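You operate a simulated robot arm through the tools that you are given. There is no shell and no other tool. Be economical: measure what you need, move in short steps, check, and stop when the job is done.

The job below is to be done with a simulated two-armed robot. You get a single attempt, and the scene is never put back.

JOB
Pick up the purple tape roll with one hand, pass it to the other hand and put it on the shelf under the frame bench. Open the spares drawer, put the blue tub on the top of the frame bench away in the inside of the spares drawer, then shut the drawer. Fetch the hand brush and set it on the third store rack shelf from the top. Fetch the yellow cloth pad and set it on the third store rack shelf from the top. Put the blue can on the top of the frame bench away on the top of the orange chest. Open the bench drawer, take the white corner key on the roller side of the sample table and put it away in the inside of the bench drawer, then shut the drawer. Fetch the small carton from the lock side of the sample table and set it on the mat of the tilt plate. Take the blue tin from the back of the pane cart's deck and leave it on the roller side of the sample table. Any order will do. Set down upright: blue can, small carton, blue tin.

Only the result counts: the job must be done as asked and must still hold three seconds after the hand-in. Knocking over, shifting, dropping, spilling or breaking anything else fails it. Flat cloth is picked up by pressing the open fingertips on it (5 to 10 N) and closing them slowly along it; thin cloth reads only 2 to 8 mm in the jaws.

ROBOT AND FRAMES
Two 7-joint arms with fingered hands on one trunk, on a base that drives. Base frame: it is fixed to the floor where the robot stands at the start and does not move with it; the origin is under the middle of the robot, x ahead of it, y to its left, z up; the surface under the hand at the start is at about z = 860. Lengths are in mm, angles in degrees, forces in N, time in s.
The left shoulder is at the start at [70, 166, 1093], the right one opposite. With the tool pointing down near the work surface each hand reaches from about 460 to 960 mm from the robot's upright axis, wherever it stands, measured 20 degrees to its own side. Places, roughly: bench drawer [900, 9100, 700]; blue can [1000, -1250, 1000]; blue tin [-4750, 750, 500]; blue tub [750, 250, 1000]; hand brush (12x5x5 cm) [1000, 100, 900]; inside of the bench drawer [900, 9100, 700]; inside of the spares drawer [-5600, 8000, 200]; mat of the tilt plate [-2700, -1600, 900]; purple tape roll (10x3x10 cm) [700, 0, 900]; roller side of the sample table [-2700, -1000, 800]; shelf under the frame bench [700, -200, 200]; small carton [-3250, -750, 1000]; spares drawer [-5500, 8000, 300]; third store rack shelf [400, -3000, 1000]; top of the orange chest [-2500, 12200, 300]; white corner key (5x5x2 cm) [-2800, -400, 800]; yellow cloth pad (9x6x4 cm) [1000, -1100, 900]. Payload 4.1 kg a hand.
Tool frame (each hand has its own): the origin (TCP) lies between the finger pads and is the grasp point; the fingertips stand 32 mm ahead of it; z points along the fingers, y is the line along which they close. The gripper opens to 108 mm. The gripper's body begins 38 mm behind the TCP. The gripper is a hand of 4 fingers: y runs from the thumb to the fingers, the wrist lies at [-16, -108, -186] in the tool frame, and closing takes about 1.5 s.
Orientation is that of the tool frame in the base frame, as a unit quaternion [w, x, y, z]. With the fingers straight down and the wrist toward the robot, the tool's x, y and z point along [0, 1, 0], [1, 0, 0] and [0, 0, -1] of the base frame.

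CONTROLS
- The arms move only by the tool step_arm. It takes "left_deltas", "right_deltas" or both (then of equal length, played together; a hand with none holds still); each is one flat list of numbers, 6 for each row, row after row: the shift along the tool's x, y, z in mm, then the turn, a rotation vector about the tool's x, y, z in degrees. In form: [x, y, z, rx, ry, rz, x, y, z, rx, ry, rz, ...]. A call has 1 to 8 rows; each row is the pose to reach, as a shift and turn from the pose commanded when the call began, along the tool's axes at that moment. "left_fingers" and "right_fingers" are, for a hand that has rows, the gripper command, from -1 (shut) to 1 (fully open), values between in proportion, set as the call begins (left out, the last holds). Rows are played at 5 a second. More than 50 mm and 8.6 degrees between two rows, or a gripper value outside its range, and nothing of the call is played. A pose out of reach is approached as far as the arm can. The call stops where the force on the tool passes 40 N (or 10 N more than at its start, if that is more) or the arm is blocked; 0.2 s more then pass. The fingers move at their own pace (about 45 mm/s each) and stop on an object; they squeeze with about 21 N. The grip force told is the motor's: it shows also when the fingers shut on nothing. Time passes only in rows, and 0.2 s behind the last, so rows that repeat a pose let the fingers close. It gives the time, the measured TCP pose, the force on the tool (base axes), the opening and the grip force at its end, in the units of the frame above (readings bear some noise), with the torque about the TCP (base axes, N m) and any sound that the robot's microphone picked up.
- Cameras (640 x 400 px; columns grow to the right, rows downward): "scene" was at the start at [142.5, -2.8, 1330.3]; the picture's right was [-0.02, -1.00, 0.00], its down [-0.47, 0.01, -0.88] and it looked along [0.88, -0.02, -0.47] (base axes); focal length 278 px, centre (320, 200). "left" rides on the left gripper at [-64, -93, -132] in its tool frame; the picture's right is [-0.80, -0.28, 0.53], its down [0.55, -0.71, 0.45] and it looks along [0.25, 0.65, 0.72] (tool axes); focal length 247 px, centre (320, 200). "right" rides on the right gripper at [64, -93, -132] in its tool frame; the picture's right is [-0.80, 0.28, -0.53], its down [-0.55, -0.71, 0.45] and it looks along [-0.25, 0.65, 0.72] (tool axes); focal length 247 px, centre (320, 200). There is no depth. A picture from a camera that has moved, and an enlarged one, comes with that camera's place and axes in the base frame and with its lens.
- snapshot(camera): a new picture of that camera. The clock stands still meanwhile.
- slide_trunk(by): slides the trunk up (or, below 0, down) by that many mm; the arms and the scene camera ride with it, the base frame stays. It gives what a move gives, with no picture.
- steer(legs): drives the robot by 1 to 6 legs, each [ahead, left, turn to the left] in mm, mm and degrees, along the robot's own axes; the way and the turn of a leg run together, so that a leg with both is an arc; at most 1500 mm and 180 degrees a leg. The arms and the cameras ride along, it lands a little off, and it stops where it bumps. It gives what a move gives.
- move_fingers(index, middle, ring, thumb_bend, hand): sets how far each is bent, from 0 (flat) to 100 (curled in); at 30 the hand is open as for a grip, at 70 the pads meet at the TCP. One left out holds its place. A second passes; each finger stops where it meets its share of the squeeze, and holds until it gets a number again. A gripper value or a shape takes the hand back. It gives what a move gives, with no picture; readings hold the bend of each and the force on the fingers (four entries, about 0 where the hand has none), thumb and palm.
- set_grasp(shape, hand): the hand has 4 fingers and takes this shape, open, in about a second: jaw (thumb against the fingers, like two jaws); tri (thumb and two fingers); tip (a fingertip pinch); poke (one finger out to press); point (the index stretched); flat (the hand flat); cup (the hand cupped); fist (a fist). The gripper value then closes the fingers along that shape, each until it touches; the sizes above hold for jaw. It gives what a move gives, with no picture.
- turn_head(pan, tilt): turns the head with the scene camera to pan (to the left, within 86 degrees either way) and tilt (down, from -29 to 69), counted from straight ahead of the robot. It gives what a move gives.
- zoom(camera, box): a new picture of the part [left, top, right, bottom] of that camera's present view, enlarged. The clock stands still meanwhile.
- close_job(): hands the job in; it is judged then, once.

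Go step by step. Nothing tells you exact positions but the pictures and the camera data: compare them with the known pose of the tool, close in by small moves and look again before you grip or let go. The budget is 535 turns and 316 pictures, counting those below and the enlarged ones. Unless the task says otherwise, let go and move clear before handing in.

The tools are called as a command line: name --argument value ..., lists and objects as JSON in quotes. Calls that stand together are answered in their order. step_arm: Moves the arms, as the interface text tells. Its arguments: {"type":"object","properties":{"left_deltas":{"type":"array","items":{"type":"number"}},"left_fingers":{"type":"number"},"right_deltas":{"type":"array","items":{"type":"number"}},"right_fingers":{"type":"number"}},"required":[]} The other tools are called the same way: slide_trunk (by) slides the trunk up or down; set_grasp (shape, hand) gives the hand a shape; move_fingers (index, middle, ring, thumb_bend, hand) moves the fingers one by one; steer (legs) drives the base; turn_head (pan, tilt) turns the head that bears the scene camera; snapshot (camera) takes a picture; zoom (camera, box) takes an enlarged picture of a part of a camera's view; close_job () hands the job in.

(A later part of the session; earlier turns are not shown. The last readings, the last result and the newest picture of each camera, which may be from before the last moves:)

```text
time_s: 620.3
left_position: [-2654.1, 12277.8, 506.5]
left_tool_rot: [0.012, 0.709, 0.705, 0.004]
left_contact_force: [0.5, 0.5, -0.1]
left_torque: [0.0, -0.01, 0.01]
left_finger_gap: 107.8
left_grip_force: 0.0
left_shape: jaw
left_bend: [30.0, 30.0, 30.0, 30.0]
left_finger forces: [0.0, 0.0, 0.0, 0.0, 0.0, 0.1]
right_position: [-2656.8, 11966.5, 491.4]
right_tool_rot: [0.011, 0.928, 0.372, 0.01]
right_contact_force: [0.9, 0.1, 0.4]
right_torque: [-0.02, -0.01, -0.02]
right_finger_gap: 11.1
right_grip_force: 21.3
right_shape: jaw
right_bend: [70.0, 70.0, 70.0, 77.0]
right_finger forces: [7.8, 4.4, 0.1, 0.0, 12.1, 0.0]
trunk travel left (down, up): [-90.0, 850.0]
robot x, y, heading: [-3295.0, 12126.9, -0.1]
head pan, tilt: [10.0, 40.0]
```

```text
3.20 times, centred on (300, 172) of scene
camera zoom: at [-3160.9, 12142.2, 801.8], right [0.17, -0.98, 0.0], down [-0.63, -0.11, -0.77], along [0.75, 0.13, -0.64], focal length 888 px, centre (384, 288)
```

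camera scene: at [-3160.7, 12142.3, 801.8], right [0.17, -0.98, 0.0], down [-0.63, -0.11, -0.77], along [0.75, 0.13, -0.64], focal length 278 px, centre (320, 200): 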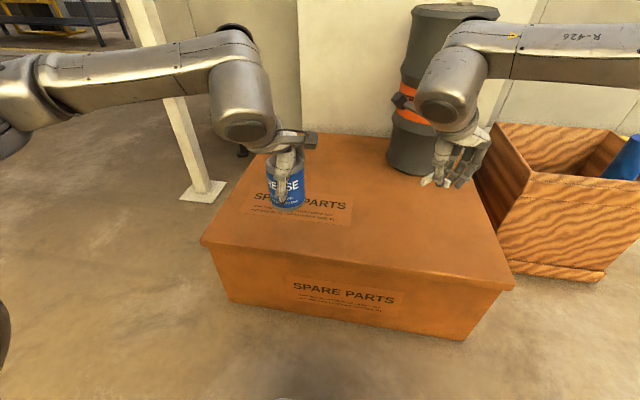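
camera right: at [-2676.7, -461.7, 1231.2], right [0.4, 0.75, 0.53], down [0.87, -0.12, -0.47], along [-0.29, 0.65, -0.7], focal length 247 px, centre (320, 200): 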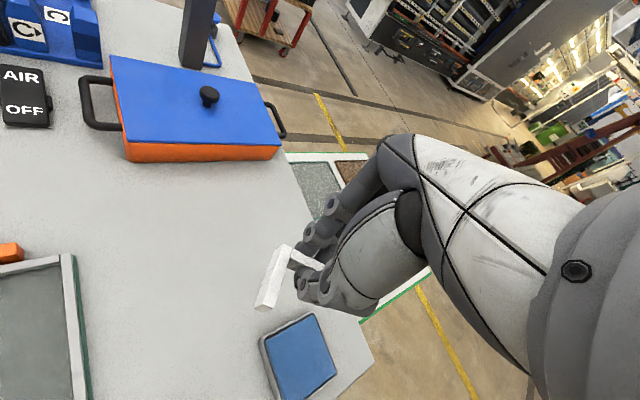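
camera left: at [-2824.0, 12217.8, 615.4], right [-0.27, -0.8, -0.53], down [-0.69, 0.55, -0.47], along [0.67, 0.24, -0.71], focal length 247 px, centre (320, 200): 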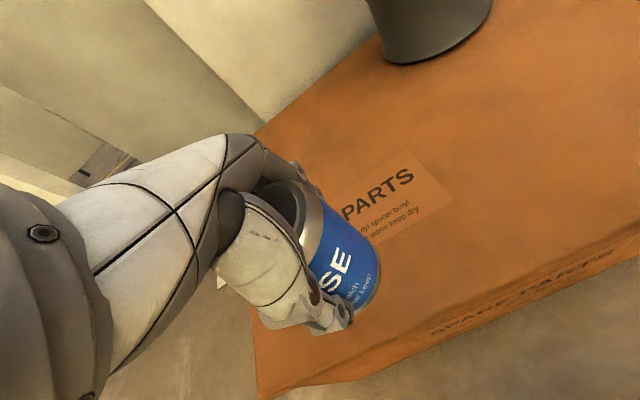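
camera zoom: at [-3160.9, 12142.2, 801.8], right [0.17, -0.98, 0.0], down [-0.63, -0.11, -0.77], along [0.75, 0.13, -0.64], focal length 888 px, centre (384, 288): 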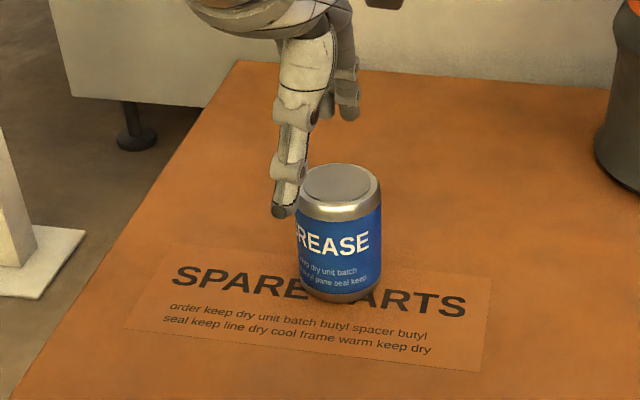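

The can is upright on the chest. I rise and drive back to the drawer bench.

slide_trunk --by 400

slide_trunk --by 200

steer --legs '[[0, 0, 90], [1100, 0, 0], [930, 0, 0], [0, -1450, 0], [0, -1450, 0], [0, -350, 0]]'

steer --legs '[[-1450, 0, 0], [-1450, 0, 0], [-1450, 0, 0], [-700, 0, 0], [0, 0, -90]]'

turn_head --pan 0 --tilt 25

snapshot --camera "scene"

```text
time_s: 624.1
left_position: [-2653.9, 12278.5, 905.7]
left_tool_rot: [0.012, 0.71, 0.704, 0.004]
left_contact_force: [-0.8, 0.0, -0.4]
left_torque: [0.03, -0.02, -0.01]
left_finger_gap: 107.4
left_grip_force: 0.0
left_shape: jaw
left_bend: [30.0, 30.0, 30.0, 30.0]
left_finger forces: [0.0, 0.0, 0.1, 0.0, 0.0, 0.0]
right_position: [-2657.9, 11966.4, 890.1]
right_tool_rot: [0.011, 0.928, 0.373, 0.01]
right_contact_force: [0.2, 0.2, -0.6]
right_torque: [-0.01, 0.03, 0.0]
right_finger_gap: 11.3
right_grip_force: 21.3
right_shape: jaw
right_bend: [70.0, 70.0, 70.0, 77.0]
right_finger forces: [7.7, 4.4, 0.0, 0.0, 12.0, 0.0]
trunk travel left (down, up): [-490.0, 450.0]
robot x, y, heading: [-3293.1, 12126.3, -0.1]
head pan, tilt: [10.0, 40.0]
```

```text
time_s: 626.3
left_position: [-2653.0, 12278.5, 1105.9]
left_tool_rot: [0.012, 0.709, 0.705, 0.005]
left_contact_force: [-0.5, 0.4, 1.1]
left_torque: [-0.01, -0.02, 0.02]
left_finger_gap: 107.9
left_grip_force: 0.0
left_shape: jaw
left_bend: [30.0, 30.0, 30.0, 30.0]
left_finger forces: [0.1, 0.0, 0.1, 0.1, 0.0, 0.0]
right_position: [-2656.9, 11966.8, 1090.7]
right_tool_rot: [0.011, 0.928, 0.373, 0.01]
right_contact_force: [0.2, 0.0, 0.1]
right_torque: [-0.01, 0.0, -0.01]
right_finger_gap: 11.0
right_grip_force: 20.7
right_shape: jaw
right_bend: [70.0, 70.0, 70.0, 77.0]
right_finger forces: [7.7, 4.3, 0.0, 0.1, 12.0, 0.0]
trunk travel left (down, up): [-690.0, 250.0]
robot x, y, heading: [-3292.1, 12128.5, -0.0]
head pan, tilt: [10.0, 40.0]
```

```text
time_s: 655.7
left_position: [-207.6, 14813.8, 1106.6]
left_tool_rot: [0.007, -0.005, 1.0, 0.011]
left_contact_force: [0.6, -0.2, 0.8]
left_torque: [-0.01, 0.0, -0.01]
left_finger_gap: 107.7
left_grip_force: 0.2
left_shape: jaw
left_bend: [30.0, 30.0, 30.0, 30.0]
left_finger forces: [0.1, 0.1, 0.1, 0.0, 0.0, 0.0]
right_position: [102.7, 14817.0, 1091.8]
right_tool_rot: [0.0, 0.386, 0.922, 0.015]
right_contact_force: [0.4, -0.1, -0.3]
right_torque: [0.01, -0.01, -0.04]
right_finger_gap: 10.9
right_grip_force: 21.0
right_shape: jaw
right_bend: [70.0, 70.0, 70.0, 77.0]
right_finger forces: [7.5, 4.3, 0.0, 0.0, 12.0, 0.0]
trunk travel left (down, up): [-690.0, 250.0]
robot x, y, heading: [-46.9, 14174.6, 90.9]
head pan, tilt: [10.0, 40.0]
```

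```text
time_s: 683.7
left_position: [656.3, 9298.3, 1105.8]
left_tool_rot: [0.012, 0.706, 0.708, 0.005]
left_contact_force: [-0.1, 1.0, -0.3]
left_torque: [0.02, -0.01, -0.02]
left_finger_gap: 107.8
left_grip_force: 0.1
left_shape: jaw
left_bend: [30.0, 30.0, 30.0, 30.0]
left_finger forces: [0.1, 0.0, 0.0, 0.0, 0.1, 0.0]
right_position: [656.3, 8986.6, 1090.8]
right_tool_rot: [0.011, 0.927, 0.375, 0.01]
right_contact_force: [0.3, -0.4, 0.0]
right_torque: [0.04, 0.01, -0.03]
right_finger_gap: 10.7
right_grip_force: 21.2
right_shape: jaw
right_bend: [70.0, 70.0, 70.0, 77.0]
right_finger forces: [7.5, 4.2, 0.0, 0.0, 11.7, 0.0]
trunk travel left (down, up): [-690.0, 250.0]
robot x, y, heading: [14.8, 9141.6, 0.4]
head pan, tilt: [10.0, 40.0]
```

```text
time_s: 684.5
left_position: [656.5, 9296.6, 1106.8]
left_tool_rot: [0.013, 0.706, 0.708, 0.004]
left_contact_force: [0.4, -0.8, -0.4]
left_torque: [0.01, 0.02, 0.01]
left_finger_gap: 107.5
left_grip_force: 0.1
left_shape: jaw
left_bend: [30.0, 30.0, 30.0, 30.0]
left_finger forces: [0.1, 0.0, 0.1, 0.1, 0.0, 0.0]
right_position: [655.1, 8985.6, 1090.6]
right_tool_rot: [0.011, 0.927, 0.376, 0.01]
right_contact_force: [0.5, 0.0, -0.2]
right_torque: [-0.02, -0.02, 0.02]
right_finger_gap: 10.9
right_grip_force: 20.6
right_shape: jaw
right_bend: [70.0, 70.0, 70.0, 77.0]
right_finger forces: [7.5, 4.2, 0.0, 0.1, 11.6, 0.1]
trunk travel left (down, up): [-690.0, 250.0]
robot x, y, heading: [15.0, 9142.3, 0.4]
head pan, tilt: [0.0, 25.0]
```

```text
166 pictures are left
camera scene: at [159.0, 9142.5, 1425.0], right [0.01, -1.0, 0.0], down [-0.42, 0.0, -0.91], along [0.91, 0.01, -0.42], focal length 278 px, centre (320, 200)
```

scene: 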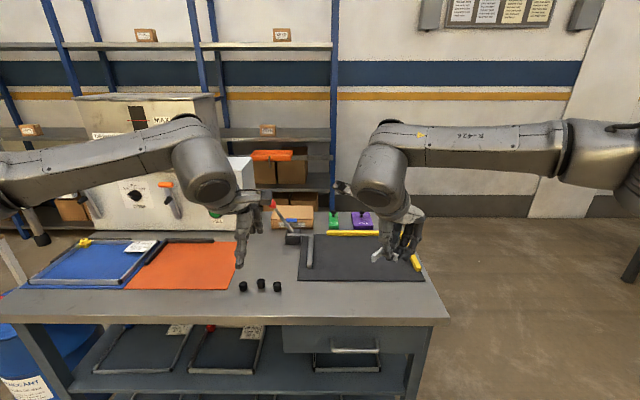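

The bench drawer with a bar handle is below the top at about [665, 9058, 755]. I zoom in on it.

turn_head --pan -5 --tilt 45

snapshot --camera "scene"

zoom --camera "scene" --box '[250, 220, 410, 320]'

```text
time_s: 685.3
left_position: [657.0, 9297.8, 1106.4]
left_tool_rot: [0.012, 0.706, 0.708, 0.004]
left_contact_force: [-0.3, 0.3, -0.1]
left_torque: [-0.01, -0.03, 0.02]
left_finger_gap: 108.1
left_grip_force: 0.1
left_shape: jaw
left_bend: [30.0, 30.0, 30.0, 30.0]
left_finger forces: [0.0, 0.0, 0.1, 0.0, 0.0, 0.1]
right_position: [656.2, 8986.5, 1090.8]
right_tool_rot: [0.011, 0.927, 0.375, 0.01]
right_contact_force: [0.1, 0.3, 0.4]
right_torque: [-0.01, -0.01, 0.0]
right_finger_gap: 10.4
right_grip_force: 21.6
right_shape: jaw
right_bend: [70.0, 70.0, 70.0, 77.0]
right_finger forces: [7.4, 4.2, 0.0, 0.0, 11.7, 0.1]
trunk travel left (down, up): [-690.0, 250.0]
robot x, y, heading: [17.8, 9140.7, 0.4]
head pan, tilt: [-5.0, 45.0]
```

```text
165 pictures are left
camera scene: at [148.0, 9135.4, 1394.6], right [-0.08, -1.0, 0.0], down [-0.7, 0.06, -0.71], along [0.71, -0.06, -0.71], focal length 278 px, centre (320, 200)
```

scene: 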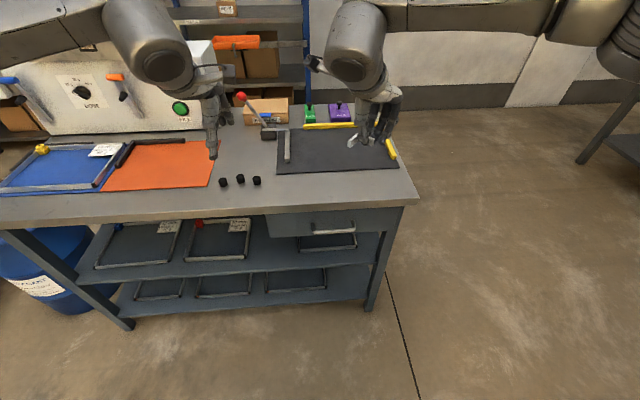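

```text
4.00 times, centred on (330, 270) of scene
camera zoom: at [148.0, 9135.4, 1394.6], right [-0.08, -1.0, 0.0], down [-0.7, 0.06, -0.71], along [0.71, -0.06, -0.71], focal length 1110 px, centre (280, -80)
```

zoom: 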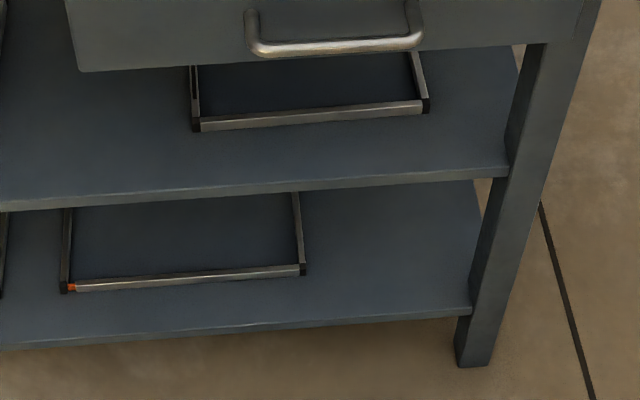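

The handle bar runs from about y 8982 to 9115 at x≈680, z≈724. My plan: left hand pointing forward grips the bar, the base pulls the drawer open, the right hand drops the key in, and the base pushes it shut. I back off and lower the trunk first.

steer --legs '[[-330, -105, -0.4]]'

slide_trunk --by -280

step_arm --left_deltas '[0, 0, 0, -8.5, 0, 0, 0, 0, 0, -17, 0, 0, 0, 0, 0, -25.5, 0, 0, 0, 0, 0, -34, 0, 0, 0, 0, 0, -42.5, 0, 0, 0, 0, 0, -51, 0, 0, 0, 0, 0, -59.5, 0, 0, 0, 0, 0, -68, 0, 0]' --left_fingers 0

step_arm --left_deltas '[0, 0, 0, -7.5, 0, 0, 0, 0, 0, -15, 0, 0, 0, 0, 0, -22, 0, 0]'

turn_head --pan 0 --tilt 25

snapshot --camera "scene"

```text
time_s: 687.6
left_position: [327.4, 9186.6, 1106.1]
left_tool_rot: [0.012, 0.708, 0.706, 0.005]
left_contact_force: [0.2, 0.1, -0.4]
left_torque: [0.02, 0.0, 0.01]
left_finger_gap: 107.7
left_grip_force: 0.1
left_shape: jaw
left_bend: [30.0, 30.0, 30.0, 30.0]
left_finger forces: [0.1, 0.0, 0.1, 0.0, 0.0, 0.0]
right_position: [324.9, 8876.2, 1091.2]
right_tool_rot: [0.011, 0.928, 0.373, 0.011]
right_contact_force: [0.2, -0.2, 0.3]
right_torque: [-0.02, -0.02, 0.0]
right_finger_gap: 10.5
right_grip_force: 20.8
right_shape: jaw
right_bend: [70.0, 70.0, 70.0, 77.0]
right_finger forces: [7.5, 4.2, 0.0, 0.0, 11.7, 0.1]
trunk travel left (down, up): [-690.0, 250.0]
robot x, y, heading: [-310.8, 9035.1, 0.1]
head pan, tilt: [-5.0, 45.0]
```

```text
time_s: 690.4
left_position: [326.7, 9186.4, 827.1]
left_tool_rot: [0.011, 0.709, 0.706, 0.004]
left_contact_force: [1.1, 0.5, 0.0]
left_torque: [-0.06, 0.03, 0.03]
left_finger_gap: 107.7
left_grip_force: 0.2
left_shape: jaw
left_bend: [30.0, 30.0, 30.0, 30.0]
left_finger forces: [0.1, 0.0, 0.0, 0.0, 0.1, 0.1]
right_position: [324.5, 8874.9, 811.9]
right_tool_rot: [0.012, 0.928, 0.372, 0.011]
right_contact_force: [0.2, 0.2, 0.1]
right_torque: [0.0, 0.01, 0.01]
right_finger_gap: 10.4
right_grip_force: 21.0
right_shape: jaw
right_bend: [70.0, 70.0, 70.0, 77.0]
right_finger forces: [7.4, 4.3, 0.1, 0.0, 11.6, 0.0]
trunk travel left (down, up): [-410.0, 530.0]
robot x, y, heading: [-313.8, 9035.6, 0.1]
head pan, tilt: [-5.0, 45.0]
```

```text
time_s: 692.2
left_position: [325.4, 9179.3, 824.9]
left_tool_rot: [0.262, 0.664, 0.655, 0.248]
left_contact_force: [0.4, -0.2, -0.2]
left_torque: [0.06, -0.03, -0.03]
left_finger_gap: 54.1
left_grip_force: 0.0
left_shape: jaw
left_bend: [74.0, 45.0, 42.0, 71.0]
left_finger forces: [0.0, 0.1, 0.0, 0.1, 0.0, 0.1]
left hand out of reach, approached as far as the arm can: row 5, 6, 7, 8
right_position: [324.8, 8877.5, 811.1]
right_tool_rot: [0.011, 0.928, 0.373, 0.01]
right_contact_force: [0.5, 0.2, -1.2]
right_torque: [-0.01, 0.02, -0.01]
right_finger_gap: 10.7
right_grip_force: 21.1
right_shape: jaw
right_bend: [70.0, 70.0, 70.0, 77.0]
right_finger forces: [7.5, 4.1, 0.0, 0.1, 11.6, 0.0]
trunk travel left (down, up): [-410.0, 530.0]
robot x, y, heading: [-312.4, 9036.7, -0.1]
head pan, tilt: [-5.0, 45.0]
```

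```text
time_s: 693.0
left_position: [325.5, 9178.0, 823.9]
left_tool_rot: [0.26, 0.663, 0.656, 0.25]
left_contact_force: [-0.2, 0.5, -0.1]
left_torque: [-0.01, 0.03, -0.01]
left_finger_gap: 54.2
left_grip_force: 0.0
left_shape: jaw
left_bend: [74.0, 45.0, 42.0, 71.0]
left_finger forces: [0.0, 0.0, 0.0, 0.0, 0.1, 0.1]
left hand out of reach, approached as far as the arm can: row 1, 2, 3
right_position: [324.1, 8875.4, 811.2]
right_tool_rot: [0.011, 0.927, 0.374, 0.01]
right_contact_force: [0.9, -0.1, 0.2]
right_torque: [0.04, 0.02, 0.03]
right_finger_gap: 10.6
right_grip_force: 21.1
right_shape: jaw
right_bend: [70.0, 70.0, 70.0, 77.0]
right_finger forces: [7.5, 4.3, 0.0, 0.0, 11.6, 0.0]
trunk travel left (down, up): [-410.0, 530.0]
robot x, y, heading: [-315.0, 9036.9, 0.2]
head pan, tilt: [-5.0, 45.0]
```

```text
time_s: 693.8
left_position: [326.0, 9178.9, 824.7]
left_tool_rot: [0.261, 0.663, 0.656, 0.25]
left_contact_force: [0.4, 0.3, 0.4]
left_torque: [-0.02, -0.03, 0.0]
left_finger_gap: 53.8
left_grip_force: 0.1
left_shape: jaw
left_bend: [74.0, 45.0, 42.0, 71.0]
left_finger forces: [0.0, 0.0, 0.0, 0.0, 0.1, 0.0]
right_position: [324.5, 8875.3, 812.3]
right_tool_rot: [0.01, 0.928, 0.372, 0.01]
right_contact_force: [0.0, 0.2, -0.2]
right_torque: [-0.03, -0.01, -0.02]
right_finger_gap: 10.4
right_grip_force: 20.9
right_shape: jaw
right_bend: [70.0, 70.0, 70.0, 77.0]
right_finger forces: [7.5, 4.2, 0.0, 0.1, 11.7, 0.0]
trunk travel left (down, up): [-410.0, 530.0]
robot x, y, heading: [-315.6, 9037.7, -0.0]
head pan, tilt: [0.0, 25.0]
```

```text
163 pictures are left
camera scene: at [-171.7, 9035.3, 1145.0], right [0.0, -1.0, 0.0], down [-0.42, 0.0, -0.91], along [0.91, 0.0, -0.42], focal length 278 px, centre (320, 200)
```

scene: 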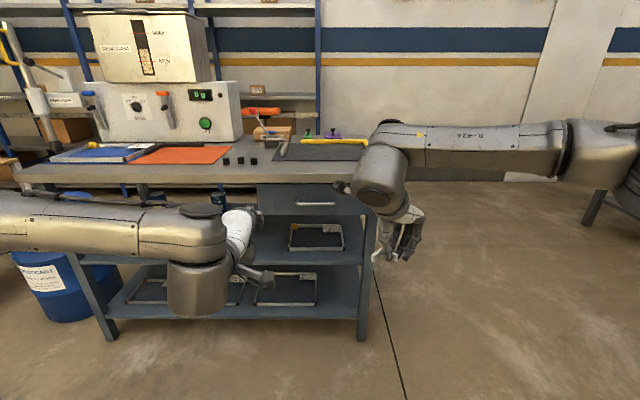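

The hand can pitch only about 42 degrees, but that also works for hooking the bar from above and in front. I zoom in to refine the bar position from this viewpoint.

zoom --camera "scene" --box '[240, 160, 400, 260]'

```text
4.00 times, centred on (320, 210) of scene
camera zoom: at [-171.7, 9035.3, 1145.0], right [0.0, -1.0, 0.0], down [-0.42, 0.0, -0.91], along [0.91, 0.0, -0.42], focal length 1110 px, centre (320, 160)
```

zoom: 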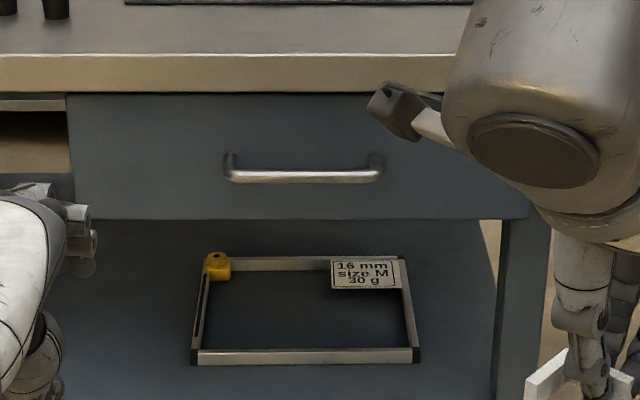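

The bar is at x≈665, z≈745, y 8985..9110; drawer face x≈705; table top z 809–842. I drive 220 mm forward and bring the left hand just in front of and above the bar.

steer --legs '[[220, 0, 0]]'

step_arm --left_deltas '[-30, 8, 10, 0, 0, 0, -60, 17, 25, 0, 0, 0, -90, 26, 45, 0, 0, 0, -118, 34, 68, 0, 0, 0]' --left_fingers -0.2

snapshot --camera "left"

turn_head --pan 0 --tilt 32

snapshot --camera "scene"

```text
time_s: 695.5
left_position: [548.2, 9179.1, 823.1]
left_tool_rot: [0.26, 0.663, 0.657, 0.249]
left_contact_force: [0.5, -0.3, -0.5]
left_torque: [-0.01, -0.02, -0.02]
left_finger_gap: 54.1
left_grip_force: 0.0
left_shape: jaw
left_bend: [74.0, 45.0, 42.0, 71.0]
left_finger forces: [0.0, 0.0, 0.0, 0.1, 0.1, 0.1]
right_position: [546.1, 8876.0, 811.4]
right_tool_rot: [0.012, 0.928, 0.373, 0.01]
right_contact_force: [0.9, 0.3, -0.1]
right_torque: [0.04, -0.02, -0.04]
right_finger_gap: 10.5
right_grip_force: 20.5
right_shape: jaw
right_bend: [70.0, 70.0, 70.0, 77.0]
right_finger forces: [7.5, 4.2, 0.0, 0.1, 11.8, 0.0]
trunk travel left (down, up): [-410.0, 530.0]
robot x, y, heading: [-89.7, 9035.4, -0.2]
head pan, tilt: [0.0, 25.0]
```

```text
time_s: 696.5
left_position: [616.1, 9059.4, 798.5]
left_tool_rot: [0.259, 0.663, 0.657, 0.25]
left_contact_force: [-0.7, 0.3, 0.0]
left_torque: [0.02, -0.02, 0.0]
left_finger_gap: 43.5
left_grip_force: 0.1
left_shape: jaw
left_bend: [74.0, 49.0, 47.0, 73.0]
left_finger forces: [0.1, 0.0, 0.0, 0.0, 0.1, 0.0]
right_position: [545.5, 8876.0, 811.1]
right_tool_rot: [0.011, 0.928, 0.373, 0.01]
right_contact_force: [0.5, -0.2, -0.4]
right_torque: [-0.03, -0.01, 0.01]
right_finger_gap: 10.4
right_grip_force: 20.8
right_shape: jaw
right_bend: [70.0, 70.0, 70.0, 77.0]
right_finger forces: [7.6, 4.1, 0.0, 0.1, 11.7, 0.1]
trunk travel left (down, up): [-410.0, 530.0]
robot x, y, heading: [-95.3, 9038.9, 0.0]
head pan, tilt: [0.0, 25.0]
```

```text
161 pictures are left
camera left: at [458.2, 8998.1, 833.7], right [0.14, -0.81, -0.58], down [-0.21, 0.54, -0.81], along [0.97, 0.23, -0.1], focal length 247 px, centre (320, 200)
```

left: 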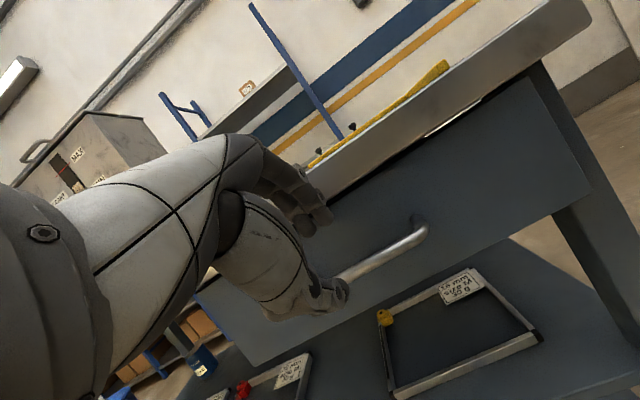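

```text
time_s: 697.2
left_position: [614.2, 9059.1, 798.2]
left_tool_rot: [0.261, 0.663, 0.656, 0.25]
left_contact_force: [0.2, -0.3, 0.4]
left_torque: [0.01, 0.01, 0.0]
left_finger_gap: 43.6
left_grip_force: 0.1
left_shape: jaw
left_bend: [74.0, 49.0, 47.0, 73.0]
left_finger forces: [0.0, 0.1, 0.1, 0.1, 0.0, 0.0]
right_position: [544.8, 8877.8, 811.6]
right_tool_rot: [0.012, 0.928, 0.373, 0.01]
right_contact_force: [0.4, -0.1, -0.2]
right_torque: [0.02, 0.01, -0.04]
right_finger_gap: 10.7
right_grip_force: 21.1
right_shape: jaw
right_bend: [70.0, 70.0, 70.0, 77.0]
right_finger forces: [7.5, 4.2, 0.0, 0.1, 11.8, 0.0]
trunk travel left (down, up): [-410.0, 530.0]
robot x, y, heading: [-92.4, 9034.1, 0.3]
head pan, tilt: [0.0, 32.0]
```

```text
160 pictures are left
camera scene: at [47.0, 9035.4, 1134.0], right [0.0, -1.0, 0.0], down [-0.53, 0.0, -0.85], along [0.85, 0.0, -0.53], focal length 278 px, centre (320, 200)
```

scene: 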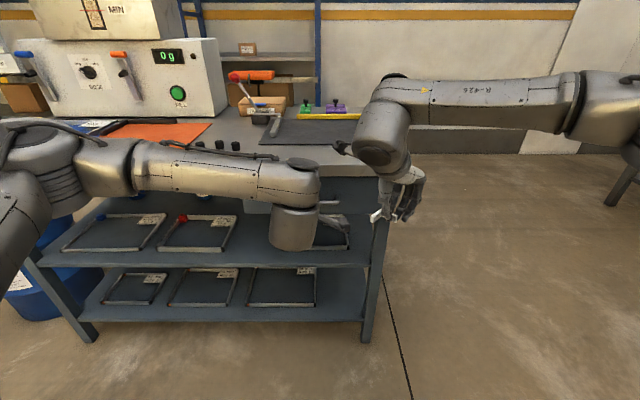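

The hand camera confirms the bar at [665, ·, 745]. I advance 61 mm along the fingers and close on it.

step_arm --left_deltas '[0, 0, 20, 0, 0, 0, 0, 1, 40, 0, 0, 0, 0, 1, 55, 0, 0, 0, 0, 1, 62, 0, 0, 0]'

snapshot --camera "left"

step_arm --left_deltas '[0, 0, 0, 0, 0, 0, 0, 0, 0, 0, 0, 0, 0, 0, 0, 0, 0, 0, 0, 0, 0, 0, 0, 0, 0, 0, 0, 0, 0, 0]' --left_fingers -1

snapshot --camera "left"

```text
time_s: 698.3
left_position: [654.6, 9057.3, 752.6]
left_tool_rot: [0.259, 0.664, 0.656, 0.248]
left_contact_force: [-9.7, -0.1, -5.4]
left_torque: [-0.01, -0.32, 0.03]
left_finger_gap: 41.2
left_grip_force: 0.0
left_shape: jaw
left_bend: [74.0, 53.0, 47.0, 73.0]
left_finger forces: [0.0, 10.5, 0.1, 0.0, 0.1, 0.0]
right_position: [542.7, 8877.3, 811.5]
right_tool_rot: [0.012, 0.928, 0.373, 0.011]
right_contact_force: [0.1, 0.0, -0.4]
right_torque: [-0.03, -0.04, -0.01]
right_finger_gap: 10.8
right_grip_force: 20.4
right_shape: jaw
right_bend: [70.0, 70.0, 70.0, 77.0]
right_finger forces: [7.4, 4.2, 0.0, 0.0, 11.7, 0.0]
trunk travel left (down, up): [-410.0, 530.0]
robot x, y, heading: [-97.2, 9035.1, 0.1]
head pan, tilt: [0.0, 32.0]
stopped in row 4 (left hand): the force on the tool passed its limit at 44 N (the readings are from after the stop); the commanded pose is now the measured one
```

```text
159 pictures are left
camera left: at [496.4, 8997.5, 788.3], right [0.13, -0.81, -0.57], down [-0.21, 0.54, -0.81], along [0.97, 0.23, -0.1], focal length 247 px, centre (320, 200)
```

left: 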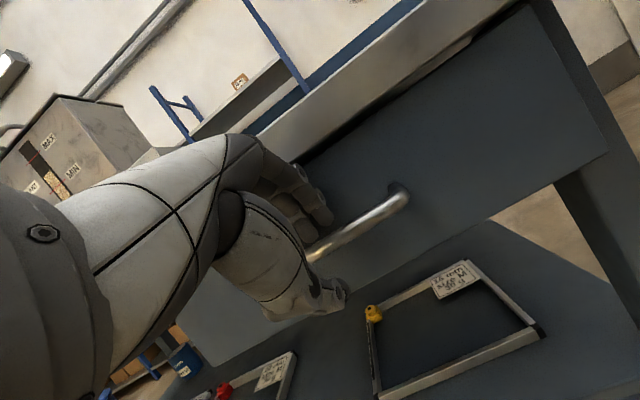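

```text
time_s: 699.5
left_position: [658.3, 9058.1, 751.9]
left_tool_rot: [0.261, 0.663, 0.656, 0.248]
left_contact_force: [-2.3, 1.0, -7.2]
left_torque: [-0.01, 0.07, 0.02]
left_finger_gap: 5.7
left_grip_force: 21.3
left_shape: jaw
left_bend: [70.0, 74.0, 70.0, 71.0]
left_finger forces: [11.5, 0.0, 2.3, 0.0, 20.7, 0.0]
right_position: [544.0, 8876.9, 810.7]
right_tool_rot: [0.011, 0.927, 0.374, 0.01]
right_contact_force: [-0.4, 0.2, -0.3]
right_torque: [-0.02, -0.01, -0.01]
right_finger_gap: 10.6
right_grip_force: 20.4
right_shape: jaw
right_bend: [70.0, 70.0, 70.0, 77.0]
right_finger forces: [7.5, 4.2, 0.1, 0.0, 11.7, 0.0]
trunk travel left (down, up): [-410.0, 530.0]
robot x, y, heading: [-95.2, 9034.3, -0.0]
head pan, tilt: [0.0, 32.0]
```

```text
158 pictures are left
camera left: at [499.1, 8997.6, 788.2], right [0.13, -0.81, -0.57], down [-0.21, 0.54, -0.81], along [0.97, 0.23, -0.1], focal length 247 px, centre (320, 200)
```

left: 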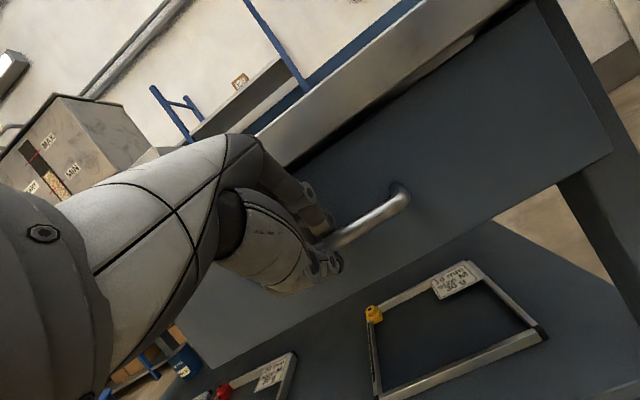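

The hand is closed around the bar. I pull gently with the base, 80 mm first.

steer --legs '[[-80, 0, 0]]'

snapshot --camera "left"

```text
time_s: 700.6
left_position: [576.1, 9057.7, 751.9]
left_tool_rot: [0.261, 0.664, 0.656, 0.248]
left_contact_force: [0.7, 2.5, -11.0]
left_torque: [0.03, 0.1, 0.02]
left_finger_gap: 4.9
left_grip_force: 20.6
left_shape: jaw
left_bend: [70.0, 74.0, 70.0, 70.0]
left_finger forces: [12.9, 0.0, 3.0, 0.1, 22.2, 0.0]
right_position: [464.8, 8876.3, 809.9]
right_tool_rot: [0.011, 0.928, 0.373, 0.01]
right_contact_force: [-0.4, -0.3, -0.4]
right_torque: [0.02, 0.01, -0.02]
right_finger_gap: 10.7
right_grip_force: 20.9
right_shape: jaw
right_bend: [70.0, 70.0, 70.0, 77.0]
right_finger forces: [7.5, 4.2, 0.0, 0.0, 11.6, 0.0]
trunk travel left (down, up): [-410.0, 530.0]
robot x, y, heading: [-175.9, 9036.8, 0.0]
head pan, tilt: [0.0, 32.0]
```

```text
157 pictures are left
camera left: at [418.3, 8997.4, 788.5], right [0.13, -0.81, -0.57], down [-0.21, 0.54, -0.81], along [0.97, 0.23, -0.1], focal length 247 px, centre (320, 200)
```

left: 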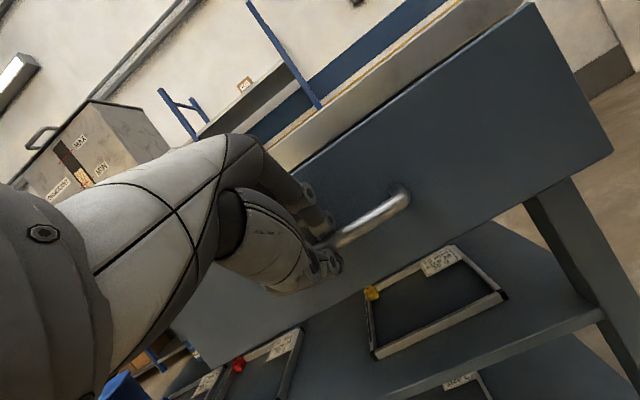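

It opens. I pull another 160 mm.

steer --legs '[[-160, 0, 0]]'

turn_head --pan -5 --tilt 40

snapshot --camera "scene"

snapshot --camera "right"

```text
time_s: 702.0
left_position: [414.5, 9058.2, 751.7]
left_tool_rot: [0.26, 0.664, 0.656, 0.247]
left_contact_force: [-0.1, 3.8, -10.8]
left_torque: [0.02, 0.09, 0.01]
left_finger_gap: 4.9
left_grip_force: 21.2
left_shape: jaw
left_bend: [70.0, 74.0, 70.0, 71.0]
left_finger forces: [13.0, 0.0, 3.1, 0.0, 21.6, 0.1]
right_position: [303.9, 8876.9, 810.8]
right_tool_rot: [0.012, 0.928, 0.373, 0.009]
right_contact_force: [-0.4, 0.1, -0.2]
right_torque: [0.01, -0.01, -0.03]
right_finger_gap: 10.8
right_grip_force: 21.2
right_shape: jaw
right_bend: [70.0, 70.0, 70.0, 77.0]
right_finger forces: [7.4, 4.2, 0.1, 0.0, 11.7, 0.1]
trunk travel left (down, up): [-410.0, 530.0]
robot x, y, heading: [-336.8, 9034.5, 0.3]
head pan, tilt: [0.0, 32.0]
```

```text
time_s: 702.7
left_position: [415.2, 9058.6, 751.1]
left_tool_rot: [0.26, 0.663, 0.656, 0.249]
left_contact_force: [-0.7, 1.9, -7.2]
left_torque: [0.0, 0.06, 0.01]
left_finger_gap: 5.2
left_grip_force: 21.6
left_shape: jaw
left_bend: [70.0, 74.0, 70.0, 71.0]
left_finger forces: [12.8, 0.0, 3.0, 0.0, 20.6, 0.0]
right_position: [302.3, 8875.7, 810.1]
right_tool_rot: [0.011, 0.927, 0.374, 0.01]
right_contact_force: [-0.2, 0.0, 0.3]
right_torque: [0.01, 0.0, 0.01]
right_finger_gap: 10.7
right_grip_force: 21.4
right_shape: jaw
right_bend: [70.0, 70.0, 70.0, 77.0]
right_finger forces: [7.5, 4.3, 0.0, 0.1, 11.7, 0.1]
trunk travel left (down, up): [-410.0, 530.0]
robot x, y, heading: [-337.3, 9036.6, -0.0]
head pan, tilt: [-5.0, 40.0]
```

```text
156 pictures are left
camera scene: at [-199.4, 9028.1, 1121.7], right [-0.09, -1.0, 0.0], down [-0.64, 0.05, -0.77], along [0.76, -0.07, -0.64], focal length 278 px, centre (320, 200)
```

scene: 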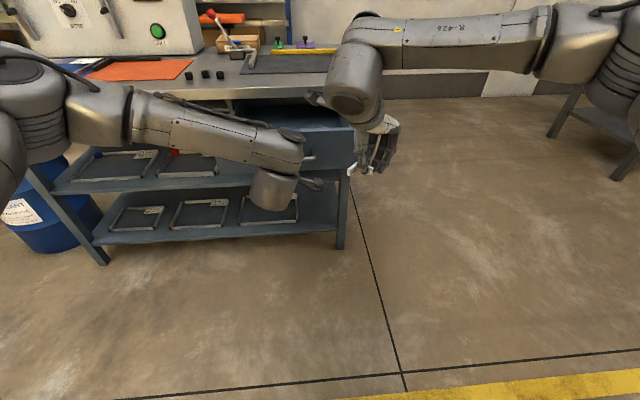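

```text
155 pictures are left
camera right: at [281.1, 8989.5, 939.7], right [-0.39, -0.75, 0.53], down [-0.87, 0.12, -0.47], along [0.29, -0.65, -0.7], focal length 247 px, centre (320, 200)
```

right: 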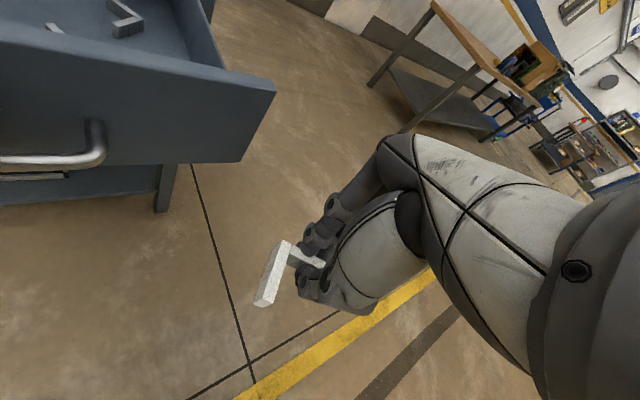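

The drawer is open about 240 mm, with other keys lying further in. The right hand goes up, then over the front part of the drawer at [525, 8915].

step_arm --right_deltas '[0, 0, -45, 0, 0, 0, 0, 0, -90, 0, 0, 0, 35, 25, -100, 0, 0, 0, 72, 49, -100, 0, 0, 0, 110, 74, -100, 0, 0, 0, 148, 99, -100, 0, 0, 0, 188, 126, -100, 0, 0, 0]'

snapshot --camera "right"

zoom --camera "scene" --box '[220, 60, 460, 210]'

```text
time_s: 704.3
left_position: [415.7, 9057.4, 751.9]
left_tool_rot: [0.26, 0.663, 0.656, 0.248]
left_contact_force: [1.1, 5.0, -9.5]
left_torque: [0.07, 0.04, 0.06]
left_finger_gap: 5.3
left_grip_force: 20.8
left_shape: jaw
left_bend: [70.0, 74.0, 70.0, 71.0]
left_finger forces: [13.0, 0.0, 3.2, 0.0, 21.0, 0.0]
right_position: [513.0, 8916.4, 914.6]
right_tool_rot: [0.012, 0.927, 0.374, 0.01]
right_contact_force: [-0.8, -1.0, 0.1]
right_torque: [0.02, -0.02, 0.03]
right_finger_gap: 10.5
right_grip_force: 20.7
right_shape: jaw
right_bend: [70.0, 70.0, 70.0, 77.0]
right_finger forces: [7.6, 4.1, 0.0, 0.0, 11.8, 0.0]
right hand out of reach, approached as far as the arm can: row 7
trunk travel left (down, up): [-410.0, 530.0]
robot x, y, heading: [-337.0, 9031.7, -0.1]
head pan, tilt: [-5.0, 40.0]
```

```text
154 pictures are left
camera right: at [489.3, 9029.2, 1044.3], right [-0.39, -0.75, 0.53], down [-0.87, 0.12, -0.47], along [0.29, -0.65, -0.7], focal length 247 px, centre (320, 200)
```

right: 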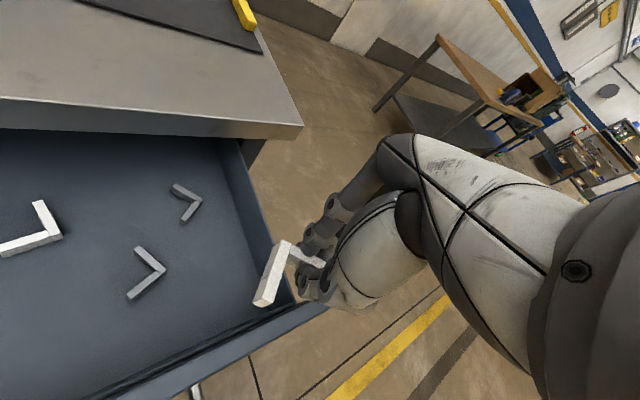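

```text
2.67 times, centred on (340, 135) of scene
camera zoom: at [-199.3, 9027.8, 1121.6], right [-0.09, -1.0, 0.0], down [-0.64, 0.06, -0.77], along [0.76, -0.07, -0.64], focal length 740 px, centre (267, 373)
```

zoom: 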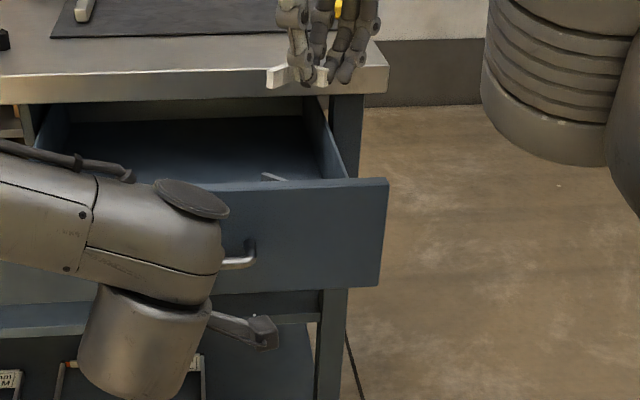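

The key is above the front right part of the drawer. I lower a bit, shift further inside, then go down.

step_arm --right_deltas '[0, 0, 30, 0, 0, 0, 0, 0, 60, 0, 0, 0, 39, -4, 64, 0, 0, 0, 39, -4, 95, 0, 0, 0, 39, -4, 130, 0, 0, 0, 39, -4, 160, 0, 0, 0]'

snapshot --camera "right"

```text
time_s: 705.7
left_position: [416.4, 9058.8, 751.1]
left_tool_rot: [0.26, 0.664, 0.656, 0.248]
left_contact_force: [0.8, 1.1, -9.9]
left_torque: [-0.01, 0.09, -0.02]
left_finger_gap: 5.0
left_grip_force: 21.6
left_shape: jaw
left_bend: [70.0, 74.0, 70.0, 71.0]
left_finger forces: [12.6, 0.0, 3.0, 0.0, 20.7, 0.0]
right_position: [535.2, 8941.5, 764.6]
right_tool_rot: [0.012, 0.928, 0.373, 0.009]
right_contact_force: [-0.3, -0.2, 0.3]
right_torque: [-0.02, 0.0, -0.02]
right_finger_gap: 10.7
right_grip_force: 20.9
right_shape: jaw
right_bend: [70.0, 70.0, 70.0, 77.0]
right_finger forces: [7.5, 4.2, 0.1, 0.0, 11.8, 0.0]
right hand out of reach, approached as far as the arm can: row 3, 4, 5, 6
trunk travel left (down, up): [-410.0, 530.0]
robot x, y, heading: [-342.7, 9038.4, 0.1]
head pan, tilt: [-5.0, 40.0]
```

```text
152 pictures are left
camera right: at [512.6, 9053.9, 892.5], right [-0.39, -0.75, 0.53], down [-0.87, 0.12, -0.47], along [0.29, -0.65, -0.7], focal length 247 px, centre (320, 200)
```

right: 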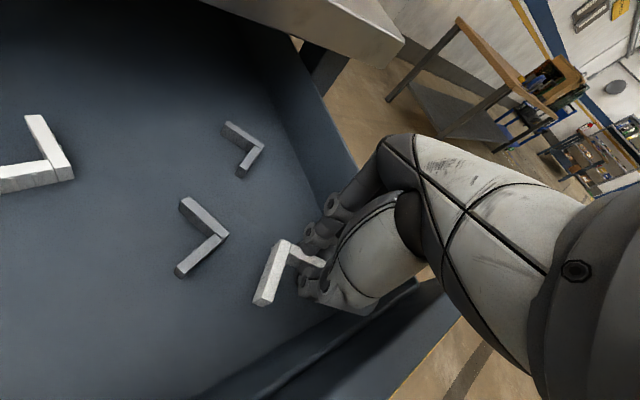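

The key is inside, over free floor. I lower until just above the bottom and open.

step_arm --right_deltas '[0, 0, 8, 0, 0, 0, 0, 0, 16, 0, 0, 0, 0, 0, 22, 0, 0, 0, 0, 0, 28, 0, 0, 0]'

snapshot --camera "right"

```text
time_s: 706.7
left_position: [415.6, 9059.6, 750.4]
left_tool_rot: [0.26, 0.664, 0.655, 0.248]
left_contact_force: [-1.1, 2.5, -9.6]
left_torque: [0.03, 0.1, 0.02]
left_finger_gap: 5.3
left_grip_force: 21.0
left_shape: jaw
left_bend: [70.0, 74.0, 70.0, 71.0]
left_finger forces: [12.0, 0.0, 2.7, 0.0, 21.1, 0.0]
right_position: [535.2, 8939.1, 735.9]
right_tool_rot: [0.011, 0.928, 0.373, 0.01]
right_contact_force: [-0.1, -1.0, 0.7]
right_torque: [0.03, 0.0, 0.0]
right_finger_gap: 10.6
right_grip_force: 21.4
right_shape: jaw
right_bend: [70.0, 70.0, 70.0, 77.0]
right_finger forces: [7.6, 4.3, 0.0, 0.0, 11.8, 0.1]
trunk travel left (down, up): [-410.0, 530.0]
robot x, y, heading: [-333.3, 9037.3, 0.2]
head pan, tilt: [-5.0, 40.0]
```

```text
151 pictures are left
camera right: at [512.2, 9052.7, 865.1], right [-0.39, -0.75, 0.53], down [-0.87, 0.12, -0.47], along [0.29, -0.65, -0.7], focal length 247 px, centre (320, 200)
```

right: 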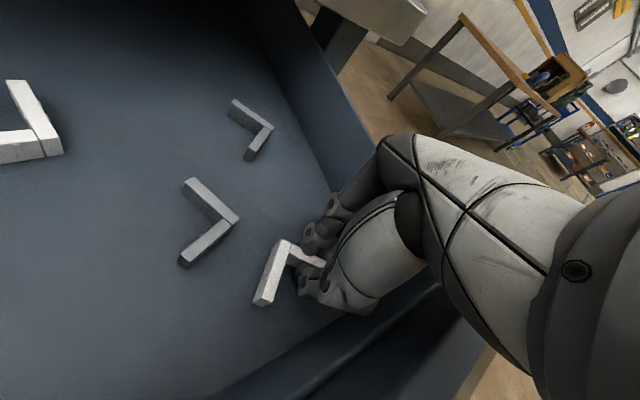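

step_arm --right_deltas '[0, 0, 5, 0, 0, 0, 0, 0, 10, 0, 0, 0, 0, 0, 15, 0, 0, 0]'

```text
time_s: 707.5
left_position: [413.3, 9058.3, 752.4]
left_tool_rot: [0.259, 0.664, 0.656, 0.248]
left_contact_force: [12.2, -0.6, -25.3]
left_torque: [-0.07, 0.11, 0.07]
left_finger_gap: 4.7
left_grip_force: 20.9
left_shape: jaw
left_bend: [70.0, 74.0, 70.0, 70.0]
left_finger forces: [14.2, 0.0, 3.5, 0.0, 23.6, 0.0]
right_position: [533.2, 8938.9, 728.1]
right_tool_rot: [0.013, 0.927, 0.373, 0.014]
right_contact_force: [-10.7, -1.1, 38.8]
right_torque: [0.58, 0.79, 0.24]
right_finger_gap: 13.7
right_grip_force: 20.9
right_shape: jaw
right_bend: [70.0, 70.0, 70.0, 79.0]
right_finger forces: [7.2, 6.4, 0.0, 0.0, 46.8, 0.1]
trunk travel left (down, up): [-410.0, 530.0]
robot x, y, heading: [-334.7, 9036.0, 0.4]
head pan, tilt: [-5.0, 40.0]
```

Contact with the drawer floor. I ease up 6 mm, open a little, and lift out.

step_arm --right_deltas '[0, 0, -6, 0, 0, 0, 0, 0, -8, 0, 0, 0]'

step_arm --right_deltas '[0, 0, 0, 0, 0, 0, 0, 0, 0, 0, 0, 0, 0, 0, 0, 0, 0, 0, 0, 0, 0, 0, 0, 0]' --right_fingers -0.2

step_arm --right_deltas '[0, 0, -25, 0, 0, 0, 0, 0, -60, 0, 0, 0, 0, 0, -100, 0, 0, 0, 0, 0, -140, 0, 0, 0]'

snapshot --camera "right"

```text
time_s: 708.1
left_position: [415.6, 9057.6, 752.3]
left_tool_rot: [0.26, 0.664, 0.656, 0.247]
left_contact_force: [-1.3, 1.8, -15.2]
left_torque: [0.03, 0.17, 0.04]
left_finger_gap: 4.5
left_grip_force: 21.2
left_shape: jaw
left_bend: [70.0, 74.0, 70.0, 70.0]
left_finger forces: [11.5, 0.0, 2.3, 0.0, 22.6, 0.1]
right_position: [535.1, 8940.1, 728.0]
right_tool_rot: [0.012, 0.928, 0.373, 0.008]
right_contact_force: [0.5, 1.5, 9.5]
right_torque: [0.17, 0.14, -0.02]
right_finger_gap: 12.0
right_grip_force: 20.8
right_shape: jaw
right_bend: [70.0, 70.0, 70.0, 79.0]
right_finger forces: [8.8, 5.5, 0.0, 0.2, 22.4, 0.0]
trunk travel left (down, up): [-410.0, 530.0]
robot x, y, heading: [-337.7, 9034.9, 0.3]
head pan, tilt: [-5.0, 40.0]
```

```text
time_s: 709.1
left_position: [415.5, 9059.7, 752.3]
left_tool_rot: [0.261, 0.664, 0.656, 0.248]
left_contact_force: [0.6, -1.7, -12.3]
left_torque: [-0.02, 0.11, 0.0]
left_finger_gap: 4.5
left_grip_force: 21.5
left_shape: jaw
left_bend: [70.0, 74.0, 70.0, 70.0]
left_finger forces: [12.3, 0.0, 2.9, 0.0, 21.1, 0.1]
right_position: [534.5, 8940.5, 729.7]
right_tool_rot: [0.011, 0.928, 0.372, 0.01]
right_contact_force: [0.3, 6.7, 3.7]
right_torque: [0.12, 0.02, -0.08]
right_finger_gap: 41.3
right_grip_force: 0.1
right_shape: jaw
right_bend: [74.0, 49.0, 51.0, 76.0]
right_finger forces: [0.1, 0.0, 8.2, 0.0, 6.3, 0.0]
trunk travel left (down, up): [-410.0, 530.0]
robot x, y, heading: [-336.1, 9036.3, 0.0]
head pan, tilt: [-5.0, 40.0]
```

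```text
time_s: 710.1
left_position: [415.0, 9059.2, 752.0]
left_tool_rot: [0.26, 0.664, 0.656, 0.248]
left_contact_force: [-3.0, 0.8, -10.5]
left_torque: [0.02, 0.08, 0.05]
left_finger_gap: 5.4
left_grip_force: 20.9
left_shape: jaw
left_bend: [70.0, 74.0, 70.0, 71.0]
left_finger forces: [11.8, 0.0, 2.5, 0.0, 21.2, 0.0]
right_position: [524.4, 8938.9, 867.6]
right_tool_rot: [0.012, 0.928, 0.373, 0.01]
right_contact_force: [-0.6, 0.1, 0.3]
right_torque: [-0.03, -0.03, 0.0]
right_finger_gap: 43.1
right_grip_force: 0.0
right_shape: jaw
right_bend: [74.0, 49.0, 47.0, 73.0]
right_finger forces: [0.1, 0.1, 0.1, 0.1, 0.0, 0.0]
right hand out of reach, approached as far as the arm can: row 4
trunk travel left (down, up): [-410.0, 530.0]
robot x, y, heading: [-333.2, 9032.8, 0.2]
head pan, tilt: [-5.0, 40.0]
```

```text
150 pictures are left
camera right: at [501.1, 9052.9, 997.3], right [-0.39, -0.75, 0.53], down [-0.87, 0.12, -0.47], along [0.29, -0.65, -0.7], focal length 247 px, centre (320, 200)
```

right: 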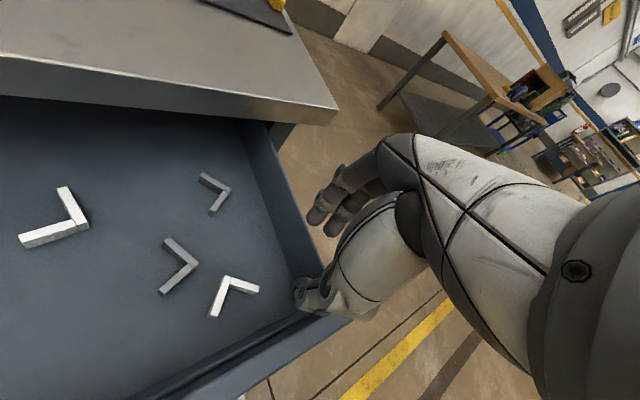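

The white key lies in the drawer. I withdraw the right hand, then push the drawer shut by driving forward.

step_arm --right_deltas '[-30, -20, -30, 0, 0, 0, -62, -42, -50, 0, 0, 0, -95, -64, -60, 0, 0, 0, -130, -86, -60, 0, 0, 0, -160, -107, -60, 0, 0, 0, -190, -127, -60, 0, 0, 0]'

steer --legs '[[225, 0, 0]]'

snapshot --camera "left"

```text
time_s: 711.5
left_position: [415.7, 9058.5, 751.4]
left_tool_rot: [0.259, 0.664, 0.656, 0.247]
left_contact_force: [-0.7, 1.2, -11.4]
left_torque: [0.01, 0.13, 0.03]
left_finger_gap: 4.9
left_grip_force: 20.7
left_shape: jaw
left_bend: [70.0, 74.0, 70.0, 71.0]
left_finger forces: [11.9, 0.0, 2.2, 0.0, 21.4, 0.0]
right_position: [297.9, 8900.2, 920.7]
right_tool_rot: [0.012, 0.928, 0.373, 0.009]
right_contact_force: [0.2, -0.3, -0.5]
right_torque: [-0.01, 0.0, 0.01]
right_finger_gap: 43.2
right_grip_force: 0.0
right_shape: jaw
right_bend: [74.0, 49.0, 47.0, 73.0]
right_finger forces: [0.0, 0.0, 0.1, 0.0, 0.1, 0.1]
right hand out of reach, approached as far as the arm can: row 1
trunk travel left (down, up): [-410.0, 530.0]
robot x, y, heading: [-334.3, 9038.7, 0.0]
head pan, tilt: [-5.0, 40.0]
```

```text
time_s: 713.2
left_position: [643.1, 9058.2, 749.6]
left_tool_rot: [0.26, 0.664, 0.656, 0.248]
left_contact_force: [-0.6, -3.0, -10.3]
left_torque: [0.0, 0.1, -0.03]
left_finger_gap: 5.2
left_grip_force: 21.0
left_shape: jaw
left_bend: [70.0, 74.0, 70.0, 71.0]
left_finger forces: [11.9, 0.0, 2.5, 0.1, 21.3, 0.0]
right_position: [526.3, 8900.6, 921.3]
right_tool_rot: [0.01, 0.928, 0.373, 0.01]
right_contact_force: [0.2, -0.2, -0.4]
right_torque: [0.02, 0.01, 0.05]
right_finger_gap: 43.3
right_grip_force: 0.1
right_shape: jaw
right_bend: [74.0, 49.0, 47.0, 73.0]
right_finger forces: [0.0, 0.1, 0.1, 0.1, 0.0, 0.0]
trunk travel left (down, up): [-410.0, 530.0]
robot x, y, heading: [-108.1, 9038.1, 0.3]
head pan, tilt: [-5.0, 40.0]
```

```text
149 pictures are left
camera left: at [484.8, 8997.6, 787.1], right [0.13, -0.81, -0.58], down [-0.22, 0.54, -0.81], along [0.97, 0.23, -0.1], focal length 247 px, centre (320, 200)
```

left: 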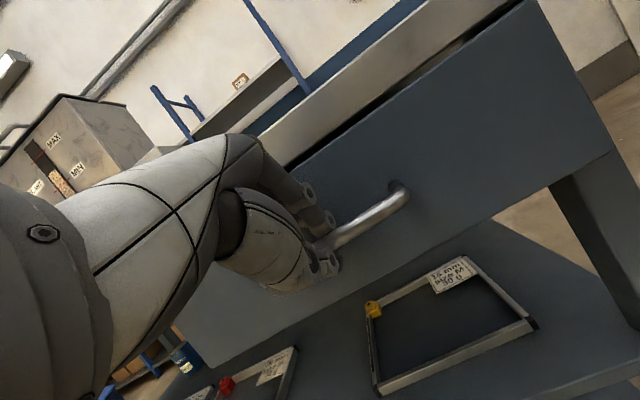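

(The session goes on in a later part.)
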